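You operate a simulated robot arm through the tools that you are given. There is no shell and no other tool. Be economical: measure what you need, move in short steps, check, and stop when the job is done.

You are at the controls of a simulated robot arm. One attempt, no reset.

TASK
Steep mint in the green mug till it looks weak, then stir the honey in.
Fine: stand the steeper back in its own well before stirring; the stirrer goes back in its crock.
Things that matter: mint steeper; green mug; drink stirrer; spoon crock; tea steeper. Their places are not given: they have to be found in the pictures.

The check looks at the end state, three seconds after you hand in, the way a careful person would. Anything else that was tipped, shoved, dropped, spilled or broken makes it a failure.

THE ROBOT
A 7-joint arm with a two-finger parallel gripper, fixed in place. Base frame: the origin is at the foot of the arm, x ahead of it, y to its left, z up; the work surface is at about z = 0.833. Readings come in m, rad, newtons and seconds.
With the tool pointing down near the work surface it reaches from about 0.24 to 0.68 m from the base axis. Its first joint turns from -1.152 to 1.152 rad. Payload 2.4 kg.
The TCP is the grasp point between the finger pads, 0.03 m short of the fingertips. In the tool frame z runs along the fingers and y along their closing line. The gripper opens to 0.094 m. The fingers are 0.028 m wide and 0.01 m thick; the gripper's body (0.05 by 0.096 m) begins 0.055 m behind the TCP.
Orientation is told as [roll, pitch, yaw] about the base's x, y, z axes, in that order, counted from this pose: with the fingers straight down and closing along the base's y, the tool's x points along the base's -x, its y along +y and its z along -z.

THE INTERFACE
- The arm moves only by the tool arm_command. Its argument "moves" is a list of rows, each a list of 3 entries, a list of its own where there are three numbers: the shift along the tool's x, y, z in units of 50 mm (1.0 is 50 mm), then the turn, a rotation vector about the tool's x, y, z in units of 4 degrees (1.0 is 4 degrees), then the gripper command, from -1 (shut) to 1 (fully open), values between in proportion. In form: [[[tx, ty, tz], [ax, ay, az], jaw], ...]. A call has 1 to 20 rows; each row shifts and turns the commanded pose from where the row before left it, along the tool's axes as they then stand. A call with a number of a shift or a turn outside -1 to 1 is refused whole. Rows are played at 5 a second. More than 0.05 m and 0.15 rad between two rows, or a gripper value outside its range, and nothing of the call is played. Where a pose cannot be reached the arm comes as near as it can. A force on the tool above 40 N (or 10 N above the force at the start of the call, whichever is more), or a blocked arm, ends the call early, and 0.2 s more pass. Each finger travels about 0.153 m/s and halts on what it meets, pressing with about 36 N; the grip force reading is that of the motor and also rises with nothing between the fingers. The clock runs only during rows and for 0.2 s after the last one: add rows that do not move to give the fingers time. It gives the time, the measured TCP pose, the force on the tool (base axes), the opening and the grip force at its end, in the units of the frame above (readings bear some noise).
- Cameras (640 x 400 px; columns grow to the right, rows downward): "scene" is fixed at [0.045, 0.4726, 1.4633]; the picture's right is [-0.71, -0.70, 0.00], its down [-0.29, 0.29, -0.91] and it looks along [0.64, -0.65, -0.41] (base axes); focal length 350 px, centre (320, 200). "wrist" rides on the gripper at [-0.037, 0, -0.058] in the tool frame; the picture's right is [0.00, -1.00, 0.00], its down [0.97, 0.00, -0.24] and it looks along [0.24, 0.00, 0.97] (tool axes); focal length 218 px, centre (320, 200).
- grab_frame(camera): a new picture of that camera. No time passes.
- probe_pixels(camera, pixels): for up to 12 pixels [column, row] of the newest picture of that camera ("zoom" is the newest enlarged one), the place [x, y, z] in the base frame of the surface seen there, good to about 0.002 m. No time passes.
- enlarge(camera, box): a new picture of the part [left, top, right, bottom] of that camera's present view, enlarged. No time passes.
- job_done(): hands the job in; it is judged then, once.

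Keep the steps short. Do not move on a guess: measure, check each grasp and each placing, and mend mistakes. In all there are 80 turns and 54 pictures (those below and enlarged ones count). Leave the gripper open and the arm clear of the work at the hand-in unless told otherwise, and finish with a single line.

The tools are called by a JSON object that holds its "method" and its "body". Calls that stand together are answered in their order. arm_command: Moves the arm, as the interface text tells. Its arguments: {"type":"object","properties":{"moves":{"type":"array"}},"required":["moves"]} The other tools are called the same way: grab_frame (camera) takes a picture; probe_pixels (camera, pixels) gives the place of the surface under pixels of a picture; enlarge (camera, box) takes an enlarged picture of a part of a camera's view; job_done () hands the job in.

At the start:

```text
time: 0.0
tcp_pos: [0.4522, 0.0064, 1.2387]
tool_rot: [-0.001, 0.001, 0.001]
contact_force: [0.1, 0.0, -0.4]
grip_width: 0.0939
finger_force: 0.1
```

scene: 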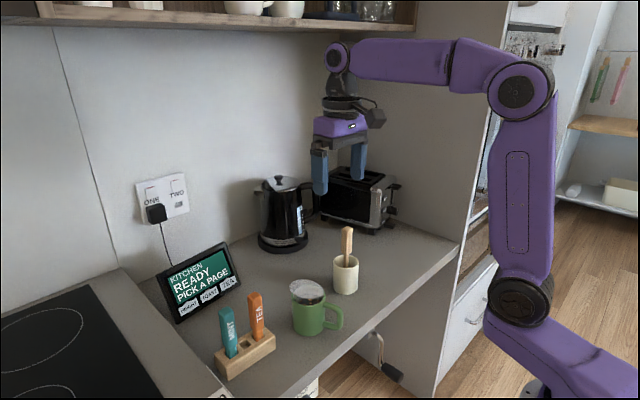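
wrist: 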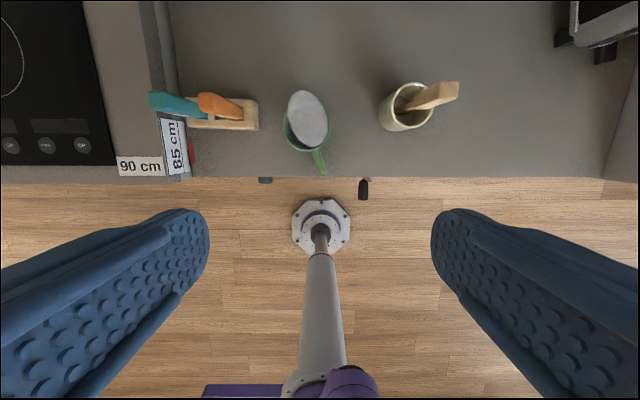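

I see a block with two steepers (about 240,340), a green mug with something on top (310,305), a crock with a stirrer (346,265) and a tablet showing pages. I'll enlarge these to read them.

{"method": "enlarge", "body": {"camera": "scene", "box": [150, 230, 290, 390]}}

{"method": "enlarge", "body": {"camera": "scene", "box": [270, 210, 400, 350]}}

```text
2.50 times, centred on (220, 310) of scene
```

zoom: 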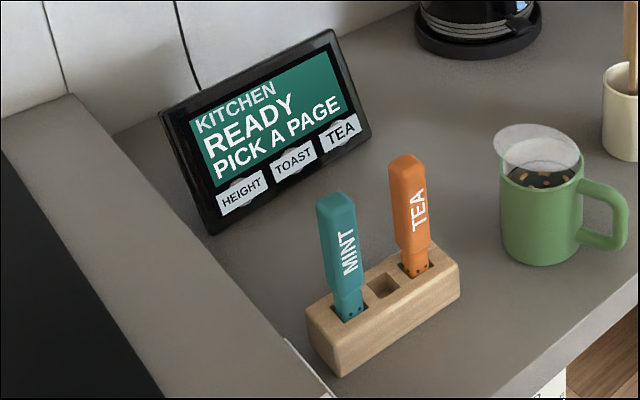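

```text
2.86 times, centred on (335, 280) of scene
```

zoom: 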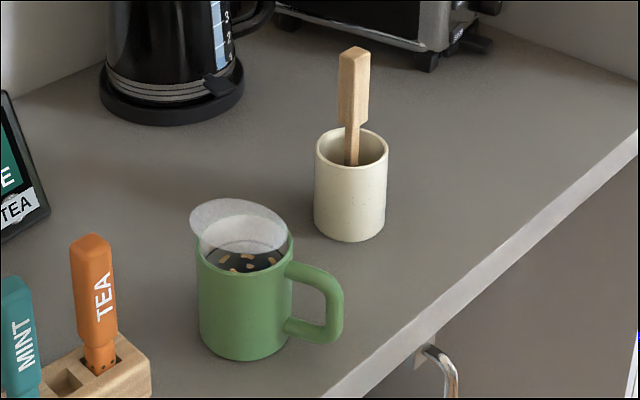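

Next I'll enlarge the wrist view of the mug and blocks, and probe key points in the scene picture.

{"method": "enlarge", "body": {"camera": "wrist", "box": [140, 70, 340, 195]}}

{"method": "enlarge", "body": {"camera": "scene", "box": [280, 265, 350, 345]}}

{"method": "probe_pixels", "body": {"camera": "scene", "pixels": [[225, 309], [230, 330], [254, 294], [258, 318], [242, 346], [308, 290], [308, 303], [308, 325], [338, 318], [348, 230], [346, 280], [195, 285]]}}

{"method": "probe_pixels", "body": {"camera": "wrist", "pixels": [[165, 100], [210, 102], [195, 108], [250, 108], [310, 115], [292, 135], [318, 160], [405, 85], [385, 110], [430, 115], [445, 92], [405, 128]]}}

```text
3.20 times, centred on (240, 132) of wrist
```

zoom: 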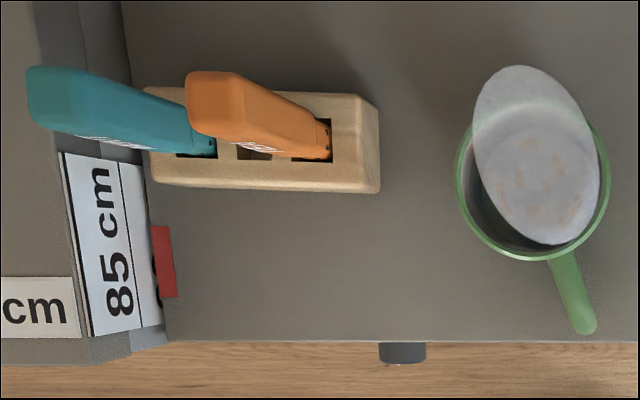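

```text
5.00 times, centred on (315, 305) of scene
```

zoom: 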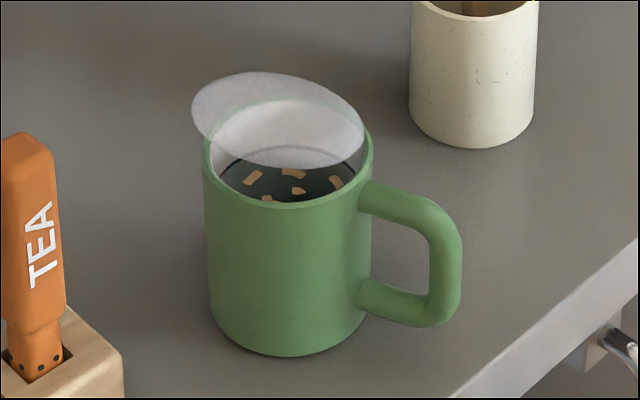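

```text
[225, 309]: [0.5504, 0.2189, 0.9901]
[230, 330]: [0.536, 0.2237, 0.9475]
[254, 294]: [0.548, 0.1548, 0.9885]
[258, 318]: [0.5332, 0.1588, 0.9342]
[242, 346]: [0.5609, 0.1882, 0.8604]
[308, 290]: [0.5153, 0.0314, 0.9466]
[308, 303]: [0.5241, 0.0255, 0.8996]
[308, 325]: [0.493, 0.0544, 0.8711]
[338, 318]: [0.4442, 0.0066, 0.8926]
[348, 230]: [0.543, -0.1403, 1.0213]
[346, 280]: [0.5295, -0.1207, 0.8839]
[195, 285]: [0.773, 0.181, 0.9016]
```

```text
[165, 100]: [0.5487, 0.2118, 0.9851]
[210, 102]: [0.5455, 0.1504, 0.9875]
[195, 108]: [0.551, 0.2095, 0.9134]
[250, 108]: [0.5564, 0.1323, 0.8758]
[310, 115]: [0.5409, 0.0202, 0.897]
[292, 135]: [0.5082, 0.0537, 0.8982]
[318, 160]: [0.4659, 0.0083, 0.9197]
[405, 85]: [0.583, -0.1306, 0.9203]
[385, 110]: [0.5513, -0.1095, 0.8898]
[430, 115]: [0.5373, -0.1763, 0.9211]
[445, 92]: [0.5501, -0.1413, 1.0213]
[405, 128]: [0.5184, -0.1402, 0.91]
```

The white disc seems to be steam (the probe passes through it). The tablet has a TEA page that may say what "weak" looks like; I'll measure its buttons and face.

{"method": "enlarge", "body": {"camera": "scene", "box": [150, 235, 250, 330]}}

{"method": "probe_pixels", "body": {"camera": "scene", "pixels": [[228, 282], [208, 294], [187, 306], [231, 290], [178, 322], [241, 283], [164, 276], [226, 244], [200, 270], [224, 284], [233, 280]]}}

```text
4.21 times, centred on (200, 282) of scene
```

zoom: 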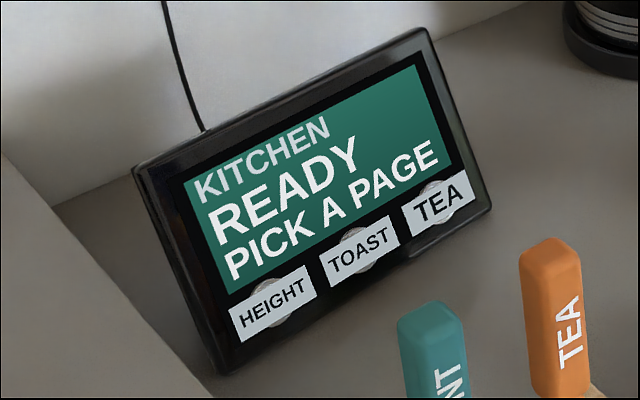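

```text
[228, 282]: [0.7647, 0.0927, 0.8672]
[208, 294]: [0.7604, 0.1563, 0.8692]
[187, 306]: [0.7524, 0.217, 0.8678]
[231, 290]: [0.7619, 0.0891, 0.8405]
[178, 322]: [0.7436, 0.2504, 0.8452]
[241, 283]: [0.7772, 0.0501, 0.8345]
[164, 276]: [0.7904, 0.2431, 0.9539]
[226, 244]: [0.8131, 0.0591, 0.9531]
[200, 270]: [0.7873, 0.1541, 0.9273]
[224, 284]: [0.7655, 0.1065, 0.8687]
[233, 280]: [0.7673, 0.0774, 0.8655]
```

TEA button sits at about (0.765, 0.092, 0.867) on a face leaning back about 22°. I'll shut the gripper and tilt the fingers forward 48° up here, then check the pose before going near.

{"method": "arm_command", "body": {"moves": [[[0, 0, 0], [0, -1, 0], -1], [[0, 0, 0], [0, -1, 0], -1], [[0, 0, 0], [0, -1, 0], -1], [[0, 0, 0], [0, -1, 0], -1], [[0, 0, 0], [0, -1, 0], -1], [[0, 0, 0], [0, -1, 0], -1], [[0, 0, 0], [0, -1, 0], -1], [[0, 0, 0], [0, -1, 0], -1], [[0, 0, 0], [0, -1, 0], -1], [[0, 0, 0], [0, -1, 0], -1], [[0, 0, 0], [0, -1, 0], -1], [[0, 0, 0], [0, -1, 0], -1], [[0, 0, 0], [0, 0, 0], -1]]}}

{"method": "probe_pixels", "body": {"camera": "scene", "pixels": [[262, 240], [263, 205], [283, 185], [275, 205]]}}

```text
time: 2.8
tcp_pos: [0.4528, 0.0068, 1.2396]
tool_rot: [0.0, -0.839, 0.003]
contact_force: [-0.2, 1.5, 0.5]
grip_width: 0.0
finger_force: 33.1
```

```text
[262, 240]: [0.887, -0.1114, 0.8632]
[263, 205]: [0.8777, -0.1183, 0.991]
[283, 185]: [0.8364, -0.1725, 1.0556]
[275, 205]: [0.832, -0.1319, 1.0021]
```

The pose is as ordered. Now I'll come to about 6 cm in front of the button.

{"method": "arm_command", "body": {"moves": [[[0.138, 0.17, 0.788], [0, 0, 0], -1], [[0.138, 0.17, 0.788], [0, 0, 0], -1], [[0.138, 0.17, 0.788], [0, 0, 0], -1], [[0.138, 0.17, 0.788], [0, 0, 0], -1], [[0.138, 0.17, 0.788], [0, 0, 0], -1], [[0.138, 0.17, 0.788], [0, 0, 0], -1], [[0.138, 0.17, 0.788], [0, 0, 0], -1], [[0.138, 0.17, 0.788], [0, 0, 0], -1], [[0.138, 0.17, 0.788], [0, 0, 0], -1], [[0.138, 0.17, 0.788], [0, 0, 0], -1], [[0, 0, 0], [0, 0, 0], -1]]}}

{"method": "grab_frame", "body": {"camera": "wrist"}}

```text
time: 5.2
tcp_pos: [0.6999, 0.09, 0.9226]
tool_rot: [0.001, -0.839, 0.002]
contact_force: [0.5, -0.5, 0.5]
grip_width: 0.0
finger_force: 32.4
```

```text
46 pictures are left
```

wrist: 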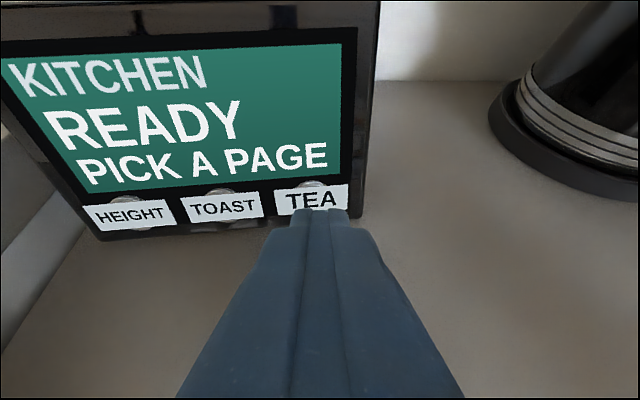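

The fingertips line up with TEA (312,200). I'll probe the button closely for the exact point.

{"method": "probe_pixels", "body": {"camera": "wrist", "pixels": [[312, 198], [312, 184], [280, 200], [345, 200], [312, 206], [300, 130], [210, 208]]}}

```text
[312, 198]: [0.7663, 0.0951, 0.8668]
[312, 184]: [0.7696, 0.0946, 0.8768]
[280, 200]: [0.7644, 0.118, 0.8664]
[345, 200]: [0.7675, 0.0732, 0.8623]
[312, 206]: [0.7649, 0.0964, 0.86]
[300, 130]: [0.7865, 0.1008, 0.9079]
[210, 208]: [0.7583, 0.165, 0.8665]
```

Button centre is at (0.767, 0.095, 0.868). I'll advance 40 mm, then 2 mm steps until contact shows.

{"method": "arm_command", "body": {"moves": [[[-0.08, 0.1, 0.4], [0, 0, 0], -1], [[0, 0, 0.4], [0, 0, 0], -1], [[0, 0, 0.08], [0, 0, 0], -1], [[0, 0, 0.06], [0, 0, 0], -1], [[0, 0, 0.04], [0, 0, 0], -1], [[0, 0, 0], [0, 0, 0], -1]]}}

{"method": "grab_frame", "body": {"camera": "wrist"}}

```text
time: 6.6
tcp_pos: [0.7376, 0.0949, 0.8933]
tool_rot: [0.0, -0.838, 0.002]
contact_force: [0.4, 0.0, 0.9]
grip_width: 0.0
finger_force: 33.1
```

```text
45 pictures are left
```

wrist: 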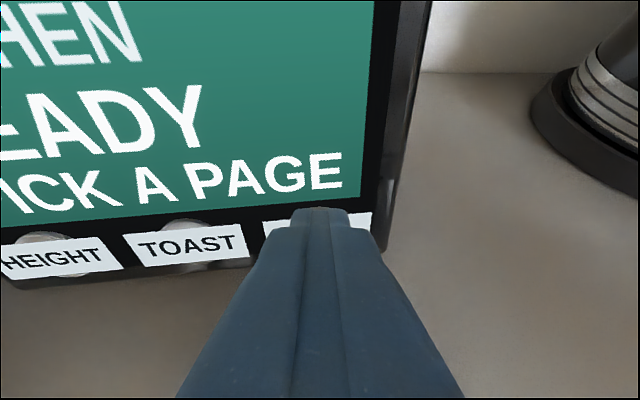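

No contact yet; the fingertips are a few mm short and slightly high. I'll shift 5 mm lower and press forward in 1.5 mm steps.

{"method": "arm_command", "body": {"moves": [[[0.1, 0, 0], [0, 0, 0], -1], [[0, 0, 0.06], [0, 0, 0], -1], [[0, 0, 0.04], [0, 0, 0], -1], [[0, 0, 0.03], [0, 0, 0], -1], [[0, 0, 0.03], [0, 0, 0], -1], [[0, 0, 0], [0, 0, 0], -1]]}}

{"method": "grab_frame", "body": {"camera": "wrist"}}

```text
time: 8.0
tcp_pos: [0.7402, 0.0961, 0.8847]
tool_rot: [-0.001, -0.839, 0.002]
contact_force: [-1.2, -1.0, 2.8]
grip_width: 0.0001
finger_force: 33.1
```

```text
44 pictures are left
```

wrist: 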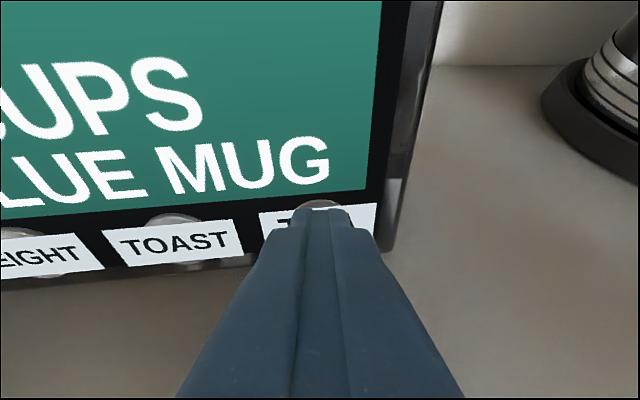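

The page changed. I'll back off 60 mm along the tool and read it.

{"method": "arm_command", "body": {"moves": [[[0, 0, -0.4], [0, 0, 0], -1], [[0, 0, -0.8], [0, 0, 0], -1], [[0, 0, -0.8], [0, 0, 0], -1], [[0, 0, 0], [0, 0, 0], -1]]}}

{"method": "grab_frame", "body": {"camera": "wrist"}}

```text
time: 9.0
tcp_pos: [0.668, 0.0973, 0.954]
tool_rot: [-0.002, -0.838, 0.001]
contact_force: [0.0, -0.2, 0.6]
grip_width: 0.0
finger_force: 32.8
```

```text
43 pictures are left
```

wrist: 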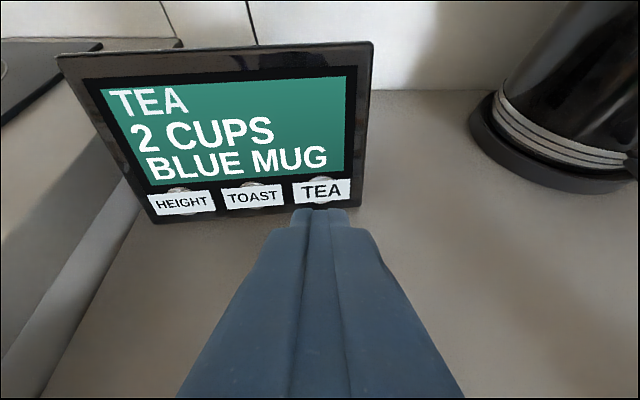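

The TEA page is about 2 cups in a blue mug: nothing for this job. So I must judge "weak" by sight. I'll retreat up and straighten the tool.

{"method": "arm_command", "body": {"moves": [[[-0.09, 0, -0.82], [0, 0, 0], -1], [[-0.09, 0, -0.82], [0, 0, 0], -1], [[-0.09, 0, -0.82], [0, 0, 0], -1], [[-0.09, 0, -0.82], [0, 0, 0], -1], [[-0.09, 0, -0.82], [0, 0, 0], -1], [[-0.09, 0, -0.82], [0, 0, 0], -1], [[-0.09, 0, -0.82], [0, 0, 0], -1], [[0, 0, 0], [0, 1, 0], 1], [[0, 0, 0], [0, 1, 0], 1], [[0, 0, 0], [0, 1, 0], 1], [[0, 0, 0], [0, 1, 0], 1], [[0, 0, 0], [0, 1, 0], 1], [[0, 0, 0], [0, 1, 0], 1], [[0, 0, 0], [0, 1, 0], 1], [[0, 0, 0], [0, 1, 0], 1], [[0, 0, 0], [0, 1, 0], 1], [[0, 0, 0], [0, 1, 0], 1], [[0, 0, 0], [0, 1, 0], 1], [[0, 0, 0], [0, 1, 0], 1], [[0, 0, 0], [0, 0, 0], 1]]}}

{"method": "grab_frame", "body": {"camera": "wrist"}}

```text
time: 13.2
tcp_pos: [0.4736, 0.0955, 1.168]
tool_rot: [0.001, 0.0, 0.001]
contact_force: [-0.1, -0.8, 0.7]
grip_width: 0.0939
finger_force: 0.1
```

```text
42 pictures are left
```

wrist: 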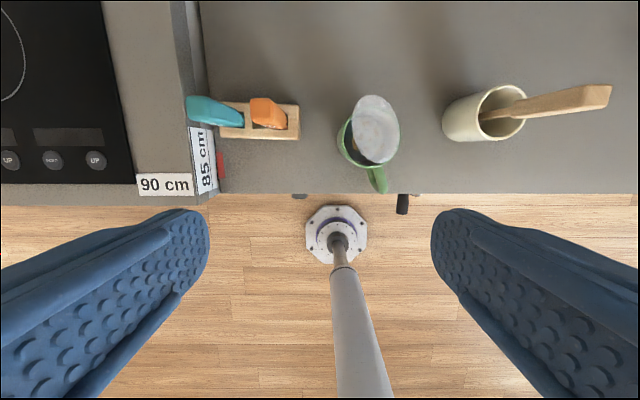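

Moving over the mint steeper at height to see it from above.

{"method": "arm_command", "body": {"moves": [[[-0.5, 0.8, 0], [0, 0, 0], 1], [[-0.5, 0.8, 0], [0, 0, 0], 1], [[-0.5, 0.8, 0], [0, 0, 0], 1], [[0, 0, 0], [0, 0, 0], 1]]}}

{"method": "enlarge", "body": {"camera": "wrist", "box": [220, 60, 480, 222]}}

{"method": "enlarge", "body": {"camera": "scene", "box": [200, 280, 290, 390]}}

```text
time: 14.2
tcp_pos: [0.551, 0.2138, 1.1657]
tool_rot: [-0.001, -0.001, -0.001]
contact_force: [0.3, 0.8, 0.5]
grip_width: 0.0941
finger_force: 0.1
```

```text
2.46 times, centred on (350, 141) of wrist
```

zoom: 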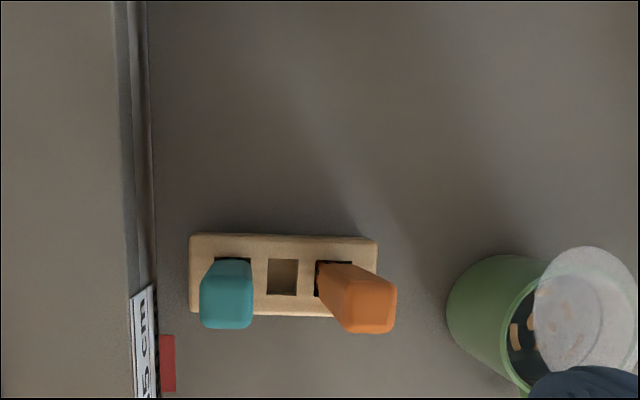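

```text
3.64 times, centred on (245, 335) of scene
```

zoom: 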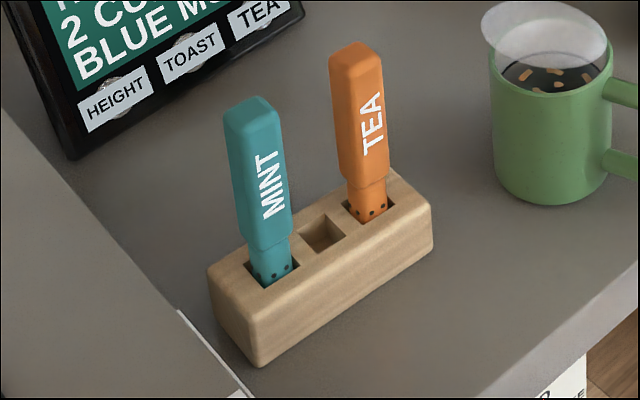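

Mint stands in the left well; the middle one is empty. I'll probe the mint handle's faces, wells and block top.

{"method": "probe_pixels", "body": {"camera": "zoom", "pixels": [[253, 106], [232, 120], [248, 122], [274, 115], [238, 185], [255, 240], [285, 230], [270, 262], [322, 222], [345, 255], [222, 280], [430, 203]]}}

{"method": "probe_pixels", "body": {"camera": "wrist", "pixels": [[304, 191], [320, 191], [312, 180], [312, 191], [334, 172], [344, 165], [303, 167], [300, 161], [371, 161], [372, 187], [330, 180], [329, 167]]}}

```text
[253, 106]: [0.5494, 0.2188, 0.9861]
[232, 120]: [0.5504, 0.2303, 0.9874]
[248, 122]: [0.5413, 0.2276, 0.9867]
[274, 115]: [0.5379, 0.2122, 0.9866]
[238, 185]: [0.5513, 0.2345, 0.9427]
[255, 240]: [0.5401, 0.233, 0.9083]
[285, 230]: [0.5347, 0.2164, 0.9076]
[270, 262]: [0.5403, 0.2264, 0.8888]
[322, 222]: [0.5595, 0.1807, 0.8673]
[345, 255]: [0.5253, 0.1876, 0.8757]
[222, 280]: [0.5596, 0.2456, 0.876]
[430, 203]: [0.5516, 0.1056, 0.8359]
```

```text
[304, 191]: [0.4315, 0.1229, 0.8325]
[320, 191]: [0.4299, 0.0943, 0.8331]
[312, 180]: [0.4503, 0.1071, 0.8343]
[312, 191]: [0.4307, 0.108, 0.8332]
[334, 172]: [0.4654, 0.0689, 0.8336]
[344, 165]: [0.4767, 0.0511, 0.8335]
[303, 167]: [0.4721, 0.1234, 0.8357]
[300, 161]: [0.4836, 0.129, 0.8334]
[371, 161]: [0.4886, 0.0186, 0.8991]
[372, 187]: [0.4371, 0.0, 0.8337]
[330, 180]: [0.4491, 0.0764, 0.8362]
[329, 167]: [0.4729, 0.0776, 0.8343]
```

The wrist probes went to the older frame; I'll take a new wrist zoom and probe that.

{"method": "enlarge", "body": {"camera": "wrist", "box": [280, 140, 400, 215]}}

```text
5.33 times, centred on (340, 178) of wrist
```

zoom: 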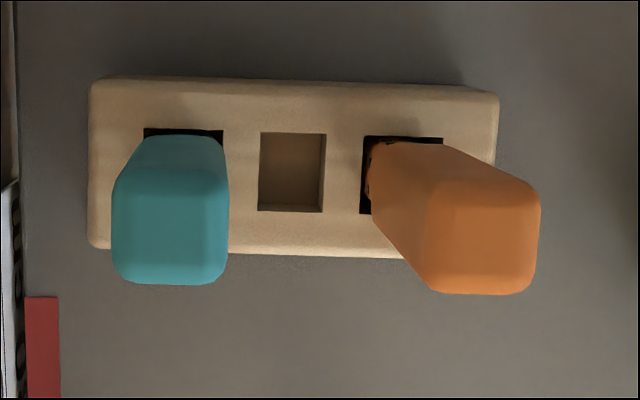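

{"method": "probe_pixels", "body": {"camera": "zoom", "pixels": [[122, 230], [222, 230], [172, 208], [172, 275], [172, 150], [112, 90], [480, 105], [100, 235], [292, 140], [292, 200], [150, 134], [218, 136]]}}

```text
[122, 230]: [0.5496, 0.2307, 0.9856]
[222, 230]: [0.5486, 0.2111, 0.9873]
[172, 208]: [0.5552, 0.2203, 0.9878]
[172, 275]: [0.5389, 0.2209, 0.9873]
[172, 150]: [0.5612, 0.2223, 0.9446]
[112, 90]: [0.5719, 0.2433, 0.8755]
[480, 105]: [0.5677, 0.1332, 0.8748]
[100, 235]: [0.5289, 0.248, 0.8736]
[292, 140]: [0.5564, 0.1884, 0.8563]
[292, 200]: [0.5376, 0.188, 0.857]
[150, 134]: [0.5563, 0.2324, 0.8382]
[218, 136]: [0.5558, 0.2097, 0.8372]
```

Mint handle: centre (0.548, 0.221), about 24 mm square, top z 0.988; tea handle near y 0.155, so I'll open only to 50 mm. I'll centre, turn 2.2° to match the block, and come down to z about 1.03.

{"method": "arm_command", "body": {"moves": [[[0.06, 0.14, 0], [0, 0, 0.55], 0.064], [[0, 0, 0.9], [0, 0, 0], 0.064], [[0, 0, 0.9], [0, 0, 0], 0.064], [[0, 0, 0.9], [0, 0, 0], 0.064], [[0, 0, 0], [0, 0, 0], 0.064]]}}

{"method": "grab_frame", "body": {"camera": "wrist"}}

```text
time: 15.4
tcp_pos: [0.5456, 0.2219, 1.0345]
tool_rot: [0.0, 0.0, -0.036]
contact_force: [-0.4, -0.7, -0.4]
grip_width: 0.0501
finger_force: 0.0
```

```text
38 pictures are left
```

wrist: 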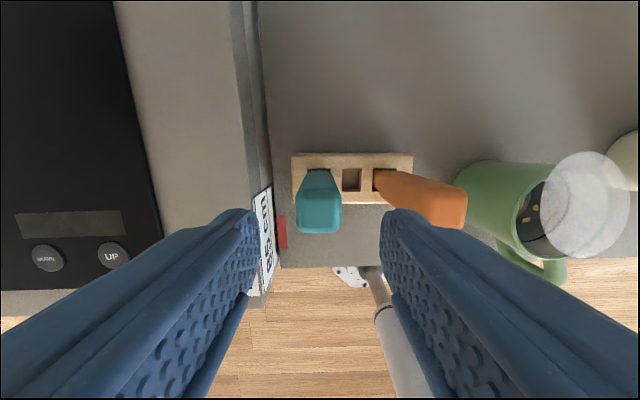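

Handle is centred between the fingers, and the tea steeper is clear of the right finger. Descending 66 mm and closing.

{"method": "arm_command", "body": {"moves": [[[-0.05, 0, 0.66], [0, 0, 0], 0.064], [[0, 0, 0.66], [0, 0, 0], 0.064], [[0, 0, 0], [0, 0, 0], 0.064], [[0, 0, 0], [0, 0, 0], -1], [[0, 0, 0], [0, 0, 0], -1], [[0, 0, 0], [0, 0, 0], -1]]}}

{"method": "enlarge", "body": {"camera": "scene", "box": [180, 250, 340, 370]}}

```text
time: 16.8
tcp_pos: [0.5462, 0.223, 0.9688]
tool_rot: [-0.002, 0.001, -0.035]
contact_force: [0.2, 0.7, -0.7]
grip_width: 0.0282
finger_force: 36.3
```

```text
3.33 times, centred on (260, 310) of scene
```

zoom: 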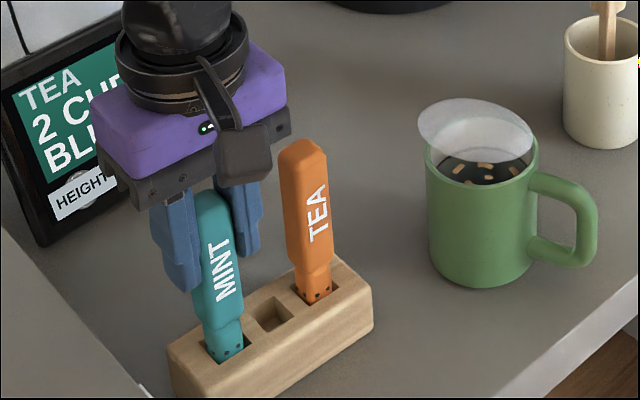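

Grip holds at 28 mm. Lifting straight up 190 mm, then checking.

{"method": "arm_command", "body": {"moves": [[[0, 0, -0.3], [0, 0, 0], -1], [[0, 0, -0.7], [0, 0, 0], -1], [[0, 0, -0.9], [0, 0, 0], -1], [[0, 0, -0.95], [0, 0, 0], -1], [[0, 0, -0.95], [0, 0, 0], -1], [[0, 0, 0], [0, 0, 0], -1]]}}

{"method": "grab_frame", "body": {"camera": "scene"}}

```text
time: 18.2
tcp_pos: [0.5472, 0.2234, 1.1543]
tool_rot: [0.0, 0.001, -0.036]
contact_force: [-0.3, -0.2, 0.6]
grip_width: 0.0281
finger_force: 35.7
```

```text
36 pictures are left
```

scene: 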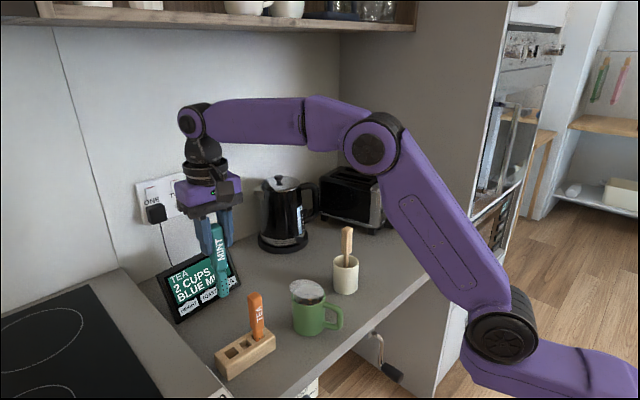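

The steeper is lifted clean. Probing its lower end and the mug rim for the dip.

{"method": "enlarge", "body": {"camera": "scene", "box": [280, 270, 350, 340]}}

{"method": "probe_pixels", "body": {"camera": "scene", "pixels": [[222, 294], [222, 291], [218, 280], [220, 270], [214, 230], [292, 301], [308, 306], [325, 302], [310, 332], [342, 310]]}}

```text
5.71 times, centred on (315, 305) of scene
```

zoom: 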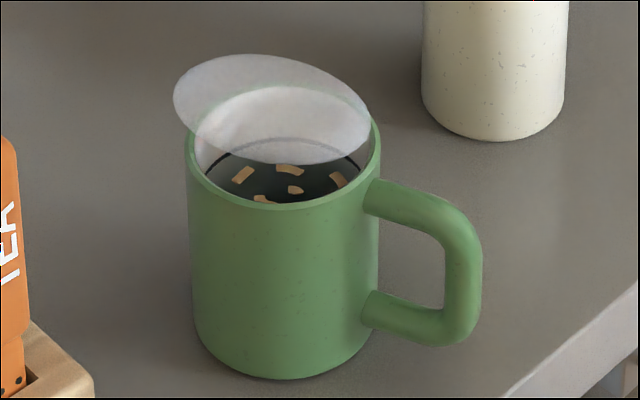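

```text
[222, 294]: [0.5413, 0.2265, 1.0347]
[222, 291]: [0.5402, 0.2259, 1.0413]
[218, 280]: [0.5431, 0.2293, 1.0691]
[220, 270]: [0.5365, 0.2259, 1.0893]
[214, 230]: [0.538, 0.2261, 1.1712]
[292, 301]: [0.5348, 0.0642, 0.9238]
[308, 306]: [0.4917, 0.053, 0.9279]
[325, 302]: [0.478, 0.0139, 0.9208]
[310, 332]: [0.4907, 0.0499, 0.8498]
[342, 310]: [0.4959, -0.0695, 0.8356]
```

Steeper tip is about 0.123 m below the TCP. Probing the mug rim in the zoom.

{"method": "probe_pixels", "body": {"camera": "zoom", "pixels": [[190, 150], [205, 182], [230, 199], [285, 206], [340, 196], [375, 155], [376, 130], [200, 185], [295, 189], [215, 165], [270, 187], [345, 160]]}}

```text
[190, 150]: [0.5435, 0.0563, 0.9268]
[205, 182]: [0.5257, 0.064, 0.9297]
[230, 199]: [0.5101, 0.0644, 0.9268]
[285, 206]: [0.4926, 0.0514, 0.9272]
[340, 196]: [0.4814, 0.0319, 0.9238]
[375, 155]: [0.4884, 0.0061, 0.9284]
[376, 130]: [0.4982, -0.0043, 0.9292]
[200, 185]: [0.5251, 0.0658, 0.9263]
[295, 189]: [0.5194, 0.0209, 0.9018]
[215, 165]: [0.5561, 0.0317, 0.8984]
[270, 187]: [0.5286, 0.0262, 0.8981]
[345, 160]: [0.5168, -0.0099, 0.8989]
```

Rim circle: centre (0.5195, 0.0265), radius 38 mm, rim z 0.928, liquid z 0.899. Carrying the steeper to above the mug at this height.

{"method": "arm_command", "body": {"moves": [[[0.08, -0.79, 0], [0, 0, 0], -1], [[0.08, -0.79, 0], [0, 0, 0], -1], [[0.08, -0.79, 0], [0, 0, 0], -1], [[0.08, -0.79, 0], [0, 0, 0], -1], [[0.09, -0.8, 0], [0, 0, 0], -1], [[0, 0, 0], [0, 0, 0], -1], [[0, 0, 0], [0, 0, 0], -1]]}}

{"method": "grab_frame", "body": {"camera": "wrist"}}

{"method": "grab_frame", "body": {"camera": "scene"}}

```text
time: 19.8
tcp_pos: [0.5217, 0.0261, 1.1587]
tool_rot: [0.0, 0.0, -0.036]
contact_force: [0.0, -0.3, 0.1]
grip_width: 0.0281
finger_force: 35.9
```

```text
34 pictures are left
```

wrist: 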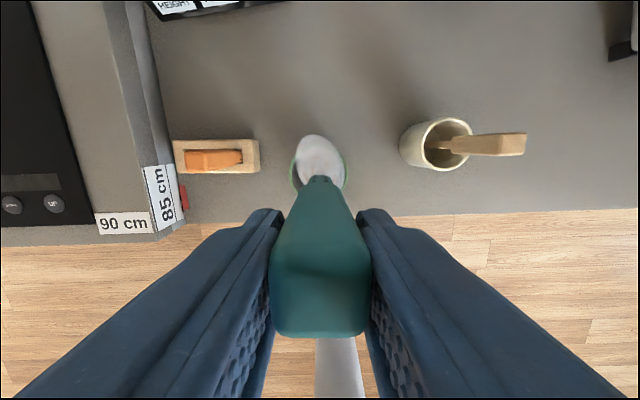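

```text
33 pictures are left
```

scene: 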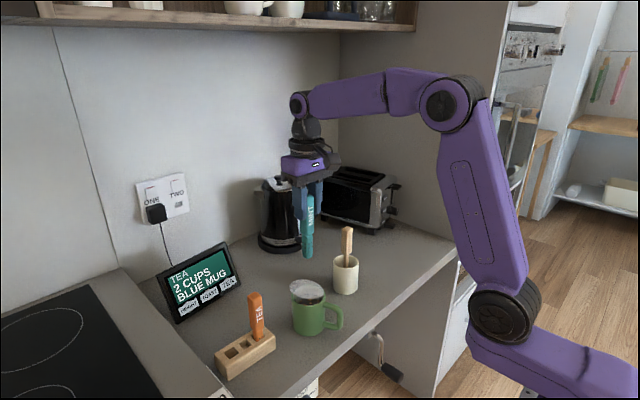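

Checking the tip's place before lowering.

{"method": "probe_pixels", "body": {"camera": "scene", "pixels": [[307, 256], [304, 252], [311, 252], [307, 245]]}}

{"method": "arm_command", "body": {"moves": [[[0, 0, 0.7], [0, 0, 0], -1], [[0, 0, 0.7], [0, 0, 0], -1], [[0, 0, 0], [0, 0, 0], -1]]}}

{"method": "enlarge", "body": {"camera": "scene", "box": [270, 240, 350, 340]}}

```text
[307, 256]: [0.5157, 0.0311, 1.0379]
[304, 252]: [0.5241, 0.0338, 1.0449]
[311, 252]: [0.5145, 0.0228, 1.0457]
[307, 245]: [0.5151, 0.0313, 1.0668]
```

```text
time: 20.6
tcp_pos: [0.5224, 0.025, 1.0865]
tool_rot: [0.001, 0.0, -0.037]
contact_force: [-1.0, -0.3, -0.3]
grip_width: 0.0281
finger_force: 35.9
```

```text
4.00 times, centred on (310, 290) of scene
```

zoom: 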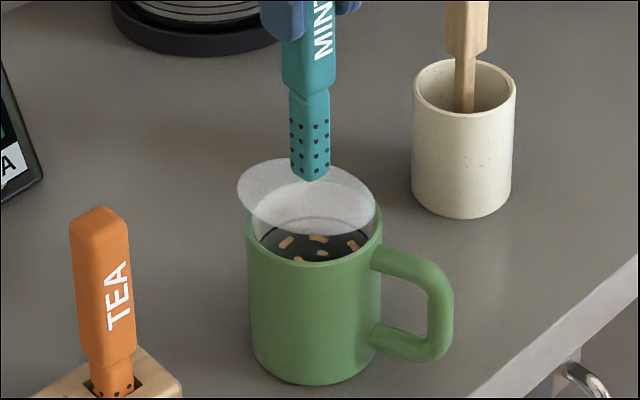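

The tip is centred over the mug. Lowering 98 mm so the perforated end sits in the liquid, fingertips well above the rim.

{"method": "arm_command", "body": {"moves": [[[0.04, 0, 0.66], [0, 0, 0], -1], [[0, 0, 0.65], [0, 0, 0], -1], [[0, 0, 0.65], [0, 0, 0], -1]]}}

{"method": "enlarge", "body": {"camera": "scene", "box": [280, 270, 340, 320]}}

```text
time: 21.4
tcp_pos: [0.5184, 0.0259, 0.9906]
tool_rot: [0.0, 0.0, -0.038]
contact_force: [0.0, -0.1, 0.2]
grip_width: 0.0282
finger_force: 36.0
```

```text
8.00 times, centred on (310, 295) of scene
```

zoom: 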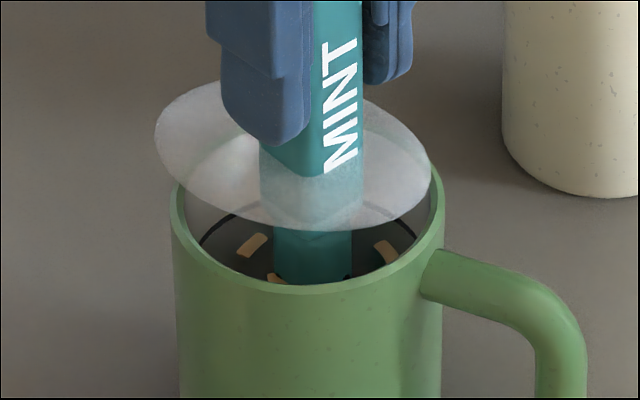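

Dipped without contact. I'll hold about 1 s and watch the colour.

{"method": "arm_command", "body": {"moves": [[[0, 0, 0], [0, 0, 0], -1], [[0, 0, 0], [0, 0, 0], -1], [[0, 0, 0], [0, 0, 0], -1], [[0, 0, 0], [0, 0, 0], -1]]}}

{"method": "enlarge", "body": {"camera": "scene", "box": [280, 270, 340, 320]}}

```text
time: 22.4
tcp_pos: [0.5179, 0.0267, 0.9915]
tool_rot: [0.0, -0.001, -0.037]
contact_force: [0.1, 0.2, -0.9]
grip_width: 0.0279
finger_force: 35.6
```

```text
8.00 times, centred on (310, 295) of scene
```

zoom: 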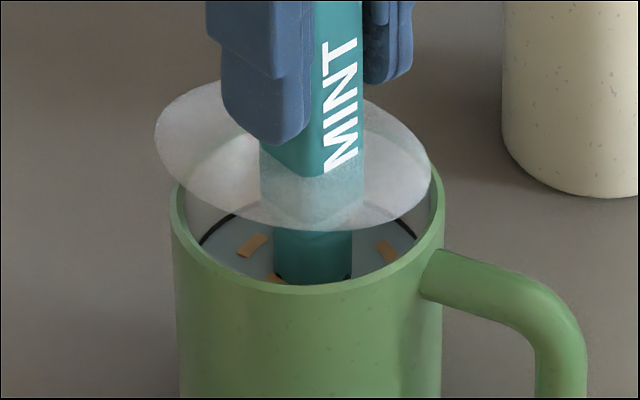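

The liquid turned from dark-clear to a pale tint. I'll look closer before deciding on more time.

{"method": "enlarge", "body": {"camera": "scene", "box": [298, 292, 336, 310]}}

{"method": "enlarge", "body": {"camera": "wrist", "box": [250, 130, 400, 230]}}

```text
16.00 times, centred on (317, 301) of scene
```

zoom: 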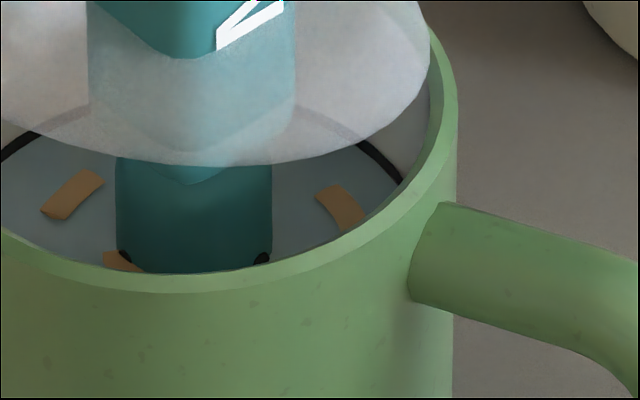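

```text
4.00 times, centred on (325, 180) of wrist
```

zoom: 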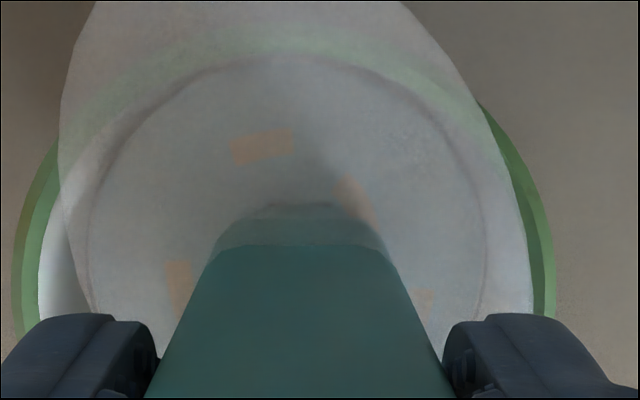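

The liquid is now a pale, faint tint. I'll lift the steeper out straight away to stop it steeping and judge the colour in peace.

{"method": "arm_command", "body": {"moves": [[[0, 0, -0.9], [0, 0, 0], -1], [[0, 0, -0.9], [0, 0, 0], -1], [[0, 0, -0.2], [0, 0, 0], -1]]}}

{"method": "enlarge", "body": {"camera": "scene", "box": [280, 260, 340, 320]}}

```text
time: 23.2
tcp_pos: [0.5184, 0.028, 1.0897]
tool_rot: [0.0, 0.002, -0.036]
contact_force: [-0.5, -0.5, 0.0]
grip_width: 0.0281
finger_force: 36.9
```

```text
6.67 times, centred on (310, 290) of scene
```

zoom: 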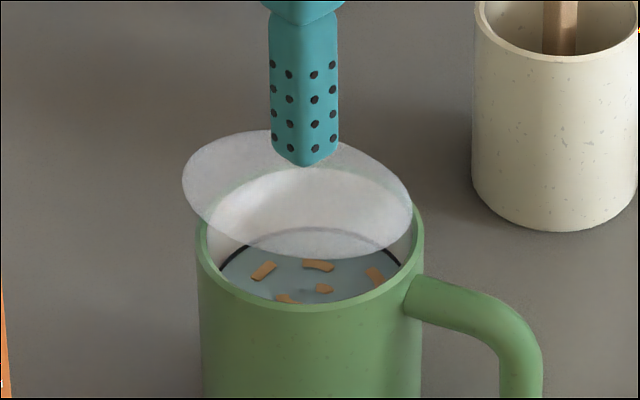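

The drink is now a faint teal tint over plain honey flakes: weak mint. I'll raise, let it drip over the mug for a second, then carry it back above its own well (left).

{"method": "arm_command", "body": {"moves": [[[0, 0, 0], [0, 0, 0], -1], [[0, 0, 0], [0, 0, 0], -1], [[0, 0, 0], [0, 0, 0], -1], [[0, 0, 0], [0, 0, 0], -1], [[0, 0, -0.7], [0, 0, 0], -1], [[0, 0, -0.7], [0, 0, 0], -1], [[0, 0, 0], [0, 0, 0], -1], [[-0.09, 0.79, 0], [0, 0, 0], -1], [[-0.09, 0.79, 0], [0, 0, 0], -1], [[-0.09, 0.79, 0], [0, 0, 0], -1], [[-0.09, 0.79, 0], [0, 0, 0], -1], [[-0.09, 0.8, 0], [0, 0, 0], -1], [[0, 0, 0], [0, 0, 0], -1], [[0, 0, 0], [0, 0, 0], -1]]}}

{"method": "enlarge", "body": {"camera": "scene", "box": [180, 240, 340, 370]}}

```text
time: 26.2
tcp_pos: [0.5471, 0.2272, 1.1575]
tool_rot: [-0.002, -0.001, -0.037]
contact_force: [-0.6, 0.3, -0.4]
grip_width: 0.0278
finger_force: 35.9
```

```text
3.08 times, centred on (260, 305) of scene
```

zoom: 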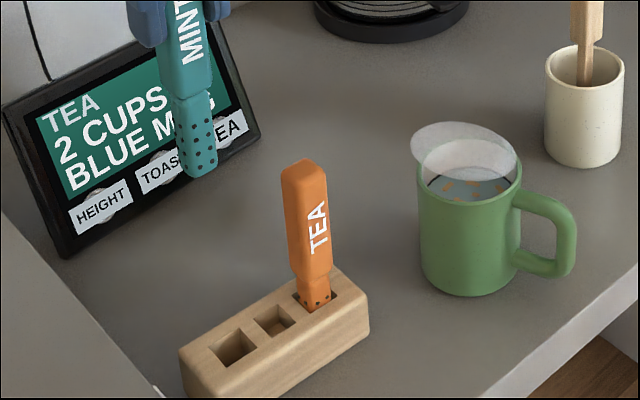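

Reading y = 0.227 versus 0.223 at lift; I'll lower partway (110 mm) and re-read/probe tip against the well.

{"method": "arm_command", "body": {"moves": [[[0, 0, 0.75], [0, 0, 0], -1], [[0, 0, 0.75], [0, 0, 0], -1], [[0, 0, 0.7], [0, 0, 0], -1], [[0, 0, 0], [0, 0, 0], -1], [[0, 0, 0], [0, 0, 0], -1]]}}

{"method": "enlarge", "body": {"camera": "scene", "box": [205, 290, 295, 390]}}

```text
time: 27.4
tcp_pos: [0.549, 0.2252, 1.0459]
tool_rot: [0.0, -0.001, -0.037]
contact_force: [-0.5, -0.2, -0.3]
grip_width: 0.028
finger_force: 36.1
```

```text
4.00 times, centred on (250, 340) of scene
```

zoom: 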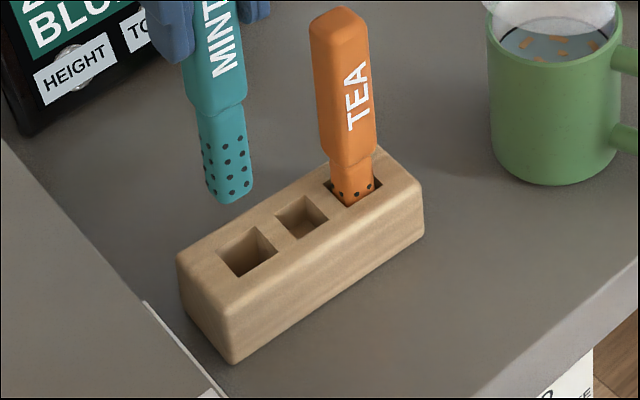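

Probing the well's edges and the steeper's lower faces to compare centres.

{"method": "probe_pixels", "body": {"camera": "zoom", "pixels": [[217, 252], [246, 226], [278, 248], [239, 279], [230, 236], [264, 237], [228, 268], [260, 265], [212, 185], [238, 188], [207, 160], [243, 160]]}}

```text
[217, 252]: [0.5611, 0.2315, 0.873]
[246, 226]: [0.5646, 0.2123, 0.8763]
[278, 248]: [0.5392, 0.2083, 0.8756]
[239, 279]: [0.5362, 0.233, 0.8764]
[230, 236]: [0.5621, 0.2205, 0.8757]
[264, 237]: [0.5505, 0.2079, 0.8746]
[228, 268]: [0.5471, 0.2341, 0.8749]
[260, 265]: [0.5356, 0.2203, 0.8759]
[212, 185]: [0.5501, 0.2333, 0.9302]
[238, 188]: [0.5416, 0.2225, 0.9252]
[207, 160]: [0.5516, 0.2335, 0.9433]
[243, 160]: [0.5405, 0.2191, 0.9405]
```

Well centre is (0.549, 0.2208); the steeper is about 3 mm too far to +y. I'll shift -3 mm in y and lower to just into the well mouth, then on.

{"method": "arm_command", "body": {"moves": [[[0.02, -0.06, 0], [0, 0, 0], -1], [[0, 0, 0.5], [0, 0, 0], -1], [[0, 0, 0.5], [0, 0, 0], -1], [[0, 0, 0], [0, 0, 0], -1], [[0, 0, 0], [0, 0, 0], -1]]}}

{"method": "enlarge", "body": {"camera": "scene", "box": [205, 290, 295, 390]}}

```text
time: 28.3
tcp_pos: [0.5485, 0.2197, 1.0052]
tool_rot: [0.006, -0.014, -0.036]
contact_force: [-3.0, -2.2, 8.1]
grip_width: 0.0279
finger_force: 35.7
stopped in row 4: the force on the tool passed its limit (the readings are from after the stop); the commanded pose is now the measured one
```

```text
4.00 times, centred on (250, 340) of scene
```

zoom: 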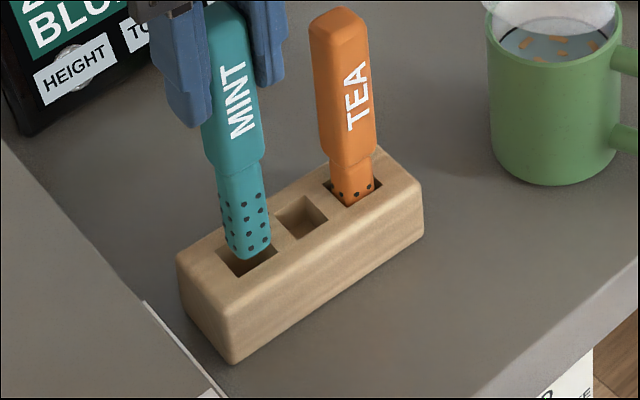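

The tip caught the well's far edge (8 N, now stopped). I'll raise 10 mm and measure the tip corner.

{"method": "arm_command", "body": {"moves": [[[0, 0, -0.2], [0, 0, 0], -1], [[0, 0, 0], [0, 0, 0], -1], [[0, 0, 0], [0, 0, 0], -1]]}}

{"method": "enlarge", "body": {"camera": "scene", "box": [215, 300, 275, 370]}}

```text
time: 29.1
tcp_pos: [0.5478, 0.2198, 1.0153]
tool_rot: [0.008, -0.014, -0.036]
contact_force: [0.1, 0.6, -0.2]
grip_width: 0.0281
finger_force: 36.2
```

```text
5.71 times, centred on (245, 335) of scene
```

zoom: 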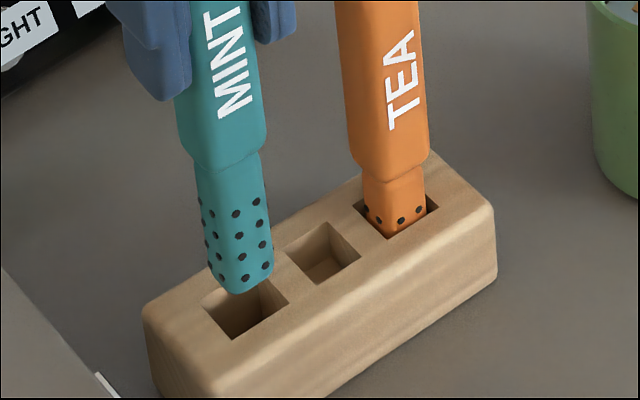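

Probing faces and edges of the tip and the well.

{"method": "probe_pixels", "body": {"camera": "zoom", "pixels": [[205, 230], [216, 235], [228, 240], [240, 285], [250, 265], [268, 255], [270, 225], [205, 195], [230, 200], [258, 190], [240, 337], [288, 301]]}}

```text
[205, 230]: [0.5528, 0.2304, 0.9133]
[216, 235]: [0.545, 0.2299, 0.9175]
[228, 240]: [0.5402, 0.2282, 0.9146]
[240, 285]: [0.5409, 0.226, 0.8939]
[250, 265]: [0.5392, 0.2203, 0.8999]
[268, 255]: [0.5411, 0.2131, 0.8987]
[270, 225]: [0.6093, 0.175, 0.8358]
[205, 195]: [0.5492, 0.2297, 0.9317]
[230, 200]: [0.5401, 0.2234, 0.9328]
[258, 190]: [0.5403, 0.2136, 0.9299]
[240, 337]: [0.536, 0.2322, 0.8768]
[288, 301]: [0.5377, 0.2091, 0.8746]
```

The tip is near-centred but the tool picked up a small tilt; reaction pushed to -x,-y. I'll undo the tilt (which shifts the tip about -2 mm x, -1 mm y) and lower in small steps.

{"method": "arm_command", "body": {"moves": [[[0, 0, 0], [0.115, 0.2, 0], -1], [[0, 0, 0], [0, 0, 0], -1], [[0, 0, 0.15], [0, 0, 0], -1], [[0, 0, 0.1], [0, 0, 0], -1], [[0, 0, 0.1], [0, 0, 0], -1], [[0, 0, 0.1], [0, 0, 0], -1], [[0, 0, 0], [0, 0, 0], -1]]}}

{"method": "enlarge", "body": {"camera": "scene", "box": [215, 300, 275, 370]}}

```text
time: 30.7
tcp_pos: [0.5485, 0.2208, 0.9918]
tool_rot: [-0.001, 0.001, -0.036]
contact_force: [0.8, 1.6, -0.3]
grip_width: 0.0281
finger_force: 35.4
```

```text
5.71 times, centred on (245, 335) of scene
```

zoom: 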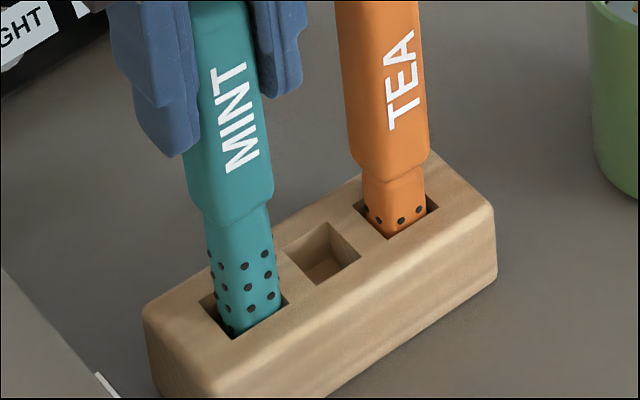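

It has entered the well (z 0.992). Continuing down 21 mm.

{"method": "arm_command", "body": {"moves": [[[0, 0, 0.15], [0, 0, 0], -1], [[0, 0, 0.15], [0, 0, 0], -1], [[0, 0, 0.1], [0, 0, 0], -1], [[0, 0, 0.03], [0, 0, 0], -1], [[0, 0, 0], [0, 0, 0], -1]]}}

{"method": "enlarge", "body": {"camera": "scene", "box": [205, 290, 295, 390]}}

```text
time: 31.9
tcp_pos: [0.5482, 0.2208, 0.9701]
tool_rot: [-0.001, -0.001, -0.036]
contact_force: [0.3, -0.4, 0.3]
grip_width: 0.0279
finger_force: 35.8
```

```text
4.00 times, centred on (250, 340) of scene
```

zoom: 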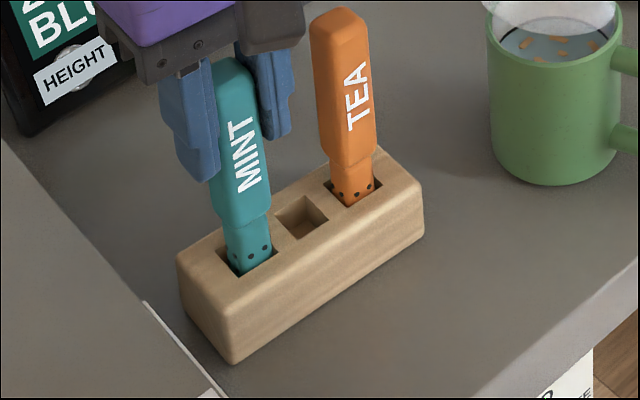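

Seated almost fully (one hole row showing, as before). Lower 1.5 mm more, open to 50 mm, and lift away.

{"method": "arm_command", "body": {"moves": [[[0, 0, 0.03], [0, 0, 0], -1], [[0, 0, 0], [0, 0, 0], -1], [[0, 0, 0], [0, 0, 0], 0.064], [[0, 0, 0], [0, 0, 0], 0.064], [[0, 0, -0.3], [0, 0, 0], 0.064], [[0, 0, -0.8], [0, 0, 0], 0.064], [[0, 0, -1], [0, 0, 0], 0.064], [[0, 0, -1], [0, 0, 0], 0.064], [[0, 0, 0], [0, 0, 0], 0.064]]}}

{"method": "grab_frame", "body": {"camera": "scene"}}

```text
time: 33.9
tcp_pos: [0.5504, 0.2188, 1.1235]
tool_rot: [-0.002, 0.001, -0.037]
contact_force: [-0.4, 0.1, -0.7]
grip_width: 0.0503
finger_force: 0.1
```

```text
20 pictures are left
```

scene: 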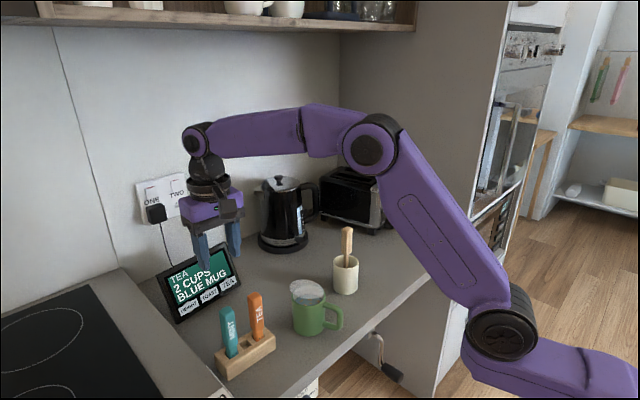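

Mint is back in its well. Now moving over to the spoon crock at z about 1.18 for a look from above.

{"method": "arm_command", "body": {"moves": [[[0, 0, -0.9], [0, 0, -0.53], 0.064], [[0, -0.9, 0], [0, 0, 0], 0.064], [[0, -0.9, 0], [0, 0, 0], 0.064], [[0, -0.9, 0], [0, 0, 0], 0.064], [[0, -0.9, 0], [0, 0, 0], 0.064], [[0, -0.9, 0], [0, 0, 0], 0.064], [[0, -0.9, 0], [0, 0, 0], 0.064], [[0, -0.9, 0], [0, 0, 0], 0.064], [[0, -0.9, 0], [0, 0, 0], 0.064], [[0, 0, 0], [0, 0, 0], 0.064]]}}

{"method": "enlarge", "body": {"camera": "wrist", "box": [240, 110, 400, 240]}}

```text
time: 36.1
tcp_pos: [0.5455, -0.1417, 1.169]
tool_rot: [-0.002, 0.002, 0.0]
contact_force: [-0.5, 0.1, -0.1]
grip_width: 0.0501
finger_force: 0.0
```

```text
3.08 times, centred on (320, 175) of wrist
```

zoom: 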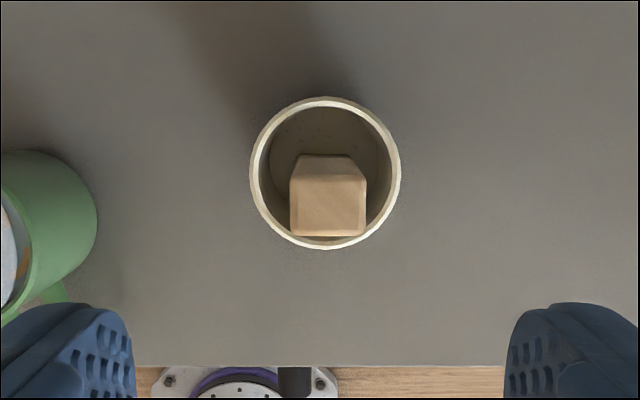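

{"method": "probe_pixels", "body": {"camera": "zoom", "pixels": [[295, 210], [360, 210], [328, 185], [328, 230], [328, 165], [253, 175], [397, 175], [325, 100], [325, 246], [300, 150], [328, 140], [375, 180]]}}

```text
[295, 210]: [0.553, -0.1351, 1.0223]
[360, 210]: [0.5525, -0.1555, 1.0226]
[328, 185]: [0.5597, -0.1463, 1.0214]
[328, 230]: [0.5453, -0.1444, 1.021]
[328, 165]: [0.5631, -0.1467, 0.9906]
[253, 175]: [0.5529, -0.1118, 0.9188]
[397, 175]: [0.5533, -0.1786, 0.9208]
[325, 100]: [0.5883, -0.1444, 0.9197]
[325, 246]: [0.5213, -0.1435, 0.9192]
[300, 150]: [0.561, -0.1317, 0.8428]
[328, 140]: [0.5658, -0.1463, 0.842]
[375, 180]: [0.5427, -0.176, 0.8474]
```

Stirrer stands upright: handle centre (0.5525, -0.1453), 20 mm square, top z 1.022; crock centre (0.555, -0.145). Centring and descending to z 0.999.

{"method": "arm_command", "body": {"moves": [[[-0.14, -0.07, 0], [0, 0, 0], 0.064], [[0, 0, 0.8], [0, 0, 0], 0.064], [[0, 0, 0.8], [0, 0, 0], 0.064], [[0, 0, 0.4], [0, 0, 0], 0.064], [[0, 0, 0], [0, 0, 0], 0.064], [[0, 0, 0], [0, 0, 0], 0.064]]}}

{"method": "enlarge", "body": {"camera": "wrist", "box": [200, 100, 440, 280]}}

```text
time: 37.5
tcp_pos: [0.5548, -0.1412, 1.0685]
tool_rot: [-0.003, 0.001, 0.0]
contact_force: [-0.4, -1.6, -0.2]
grip_width: 0.0498
finger_force: 0.1
```

```text
2.22 times, centred on (320, 190) of wrist
```

zoom: 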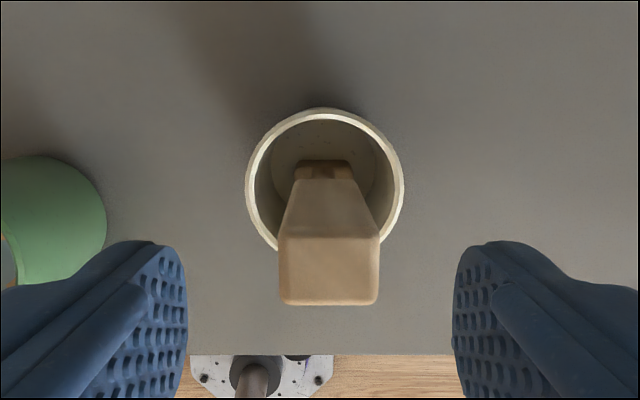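

Handle is about 1.6 mm off centre; correcting, descending 70 mm, closing.

{"method": "arm_command", "body": {"moves": [[[0.02, -0.04, 0.5], [0, 0, 0], 0.064], [[0, 0, 0.5], [0, 0, 0], 0.064], [[0, 0, 0.4], [0, 0, 0], 0.064], [[0, 0, 0], [0, 0, 0], 0.064], [[0, 0, 0], [0, 0, 0], -1], [[0, 0, 0], [0, 0, 0], -1], [[0, 0, 0], [0, 0, 0], -1]]}}

{"method": "enlarge", "body": {"camera": "scene", "box": [290, 190, 400, 310]}}

```text
time: 39.1
tcp_pos: [0.5535, -0.1437, 0.9978]
tool_rot: [-0.001, 0.003, 0.0]
contact_force: [-0.6, 0.5, -0.1]
grip_width: 0.0266
finger_force: 36.6
```

```text
3.33 times, centred on (345, 250) of scene
```

zoom: 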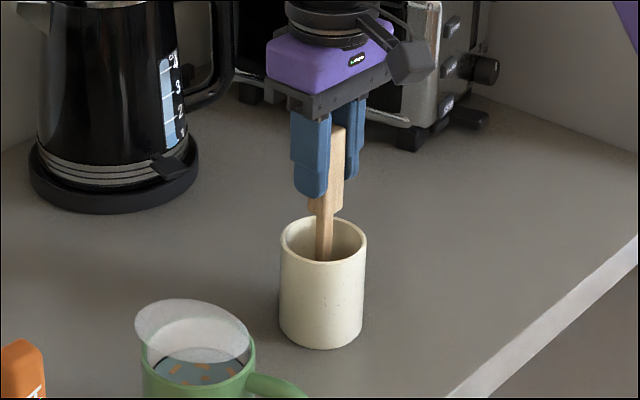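

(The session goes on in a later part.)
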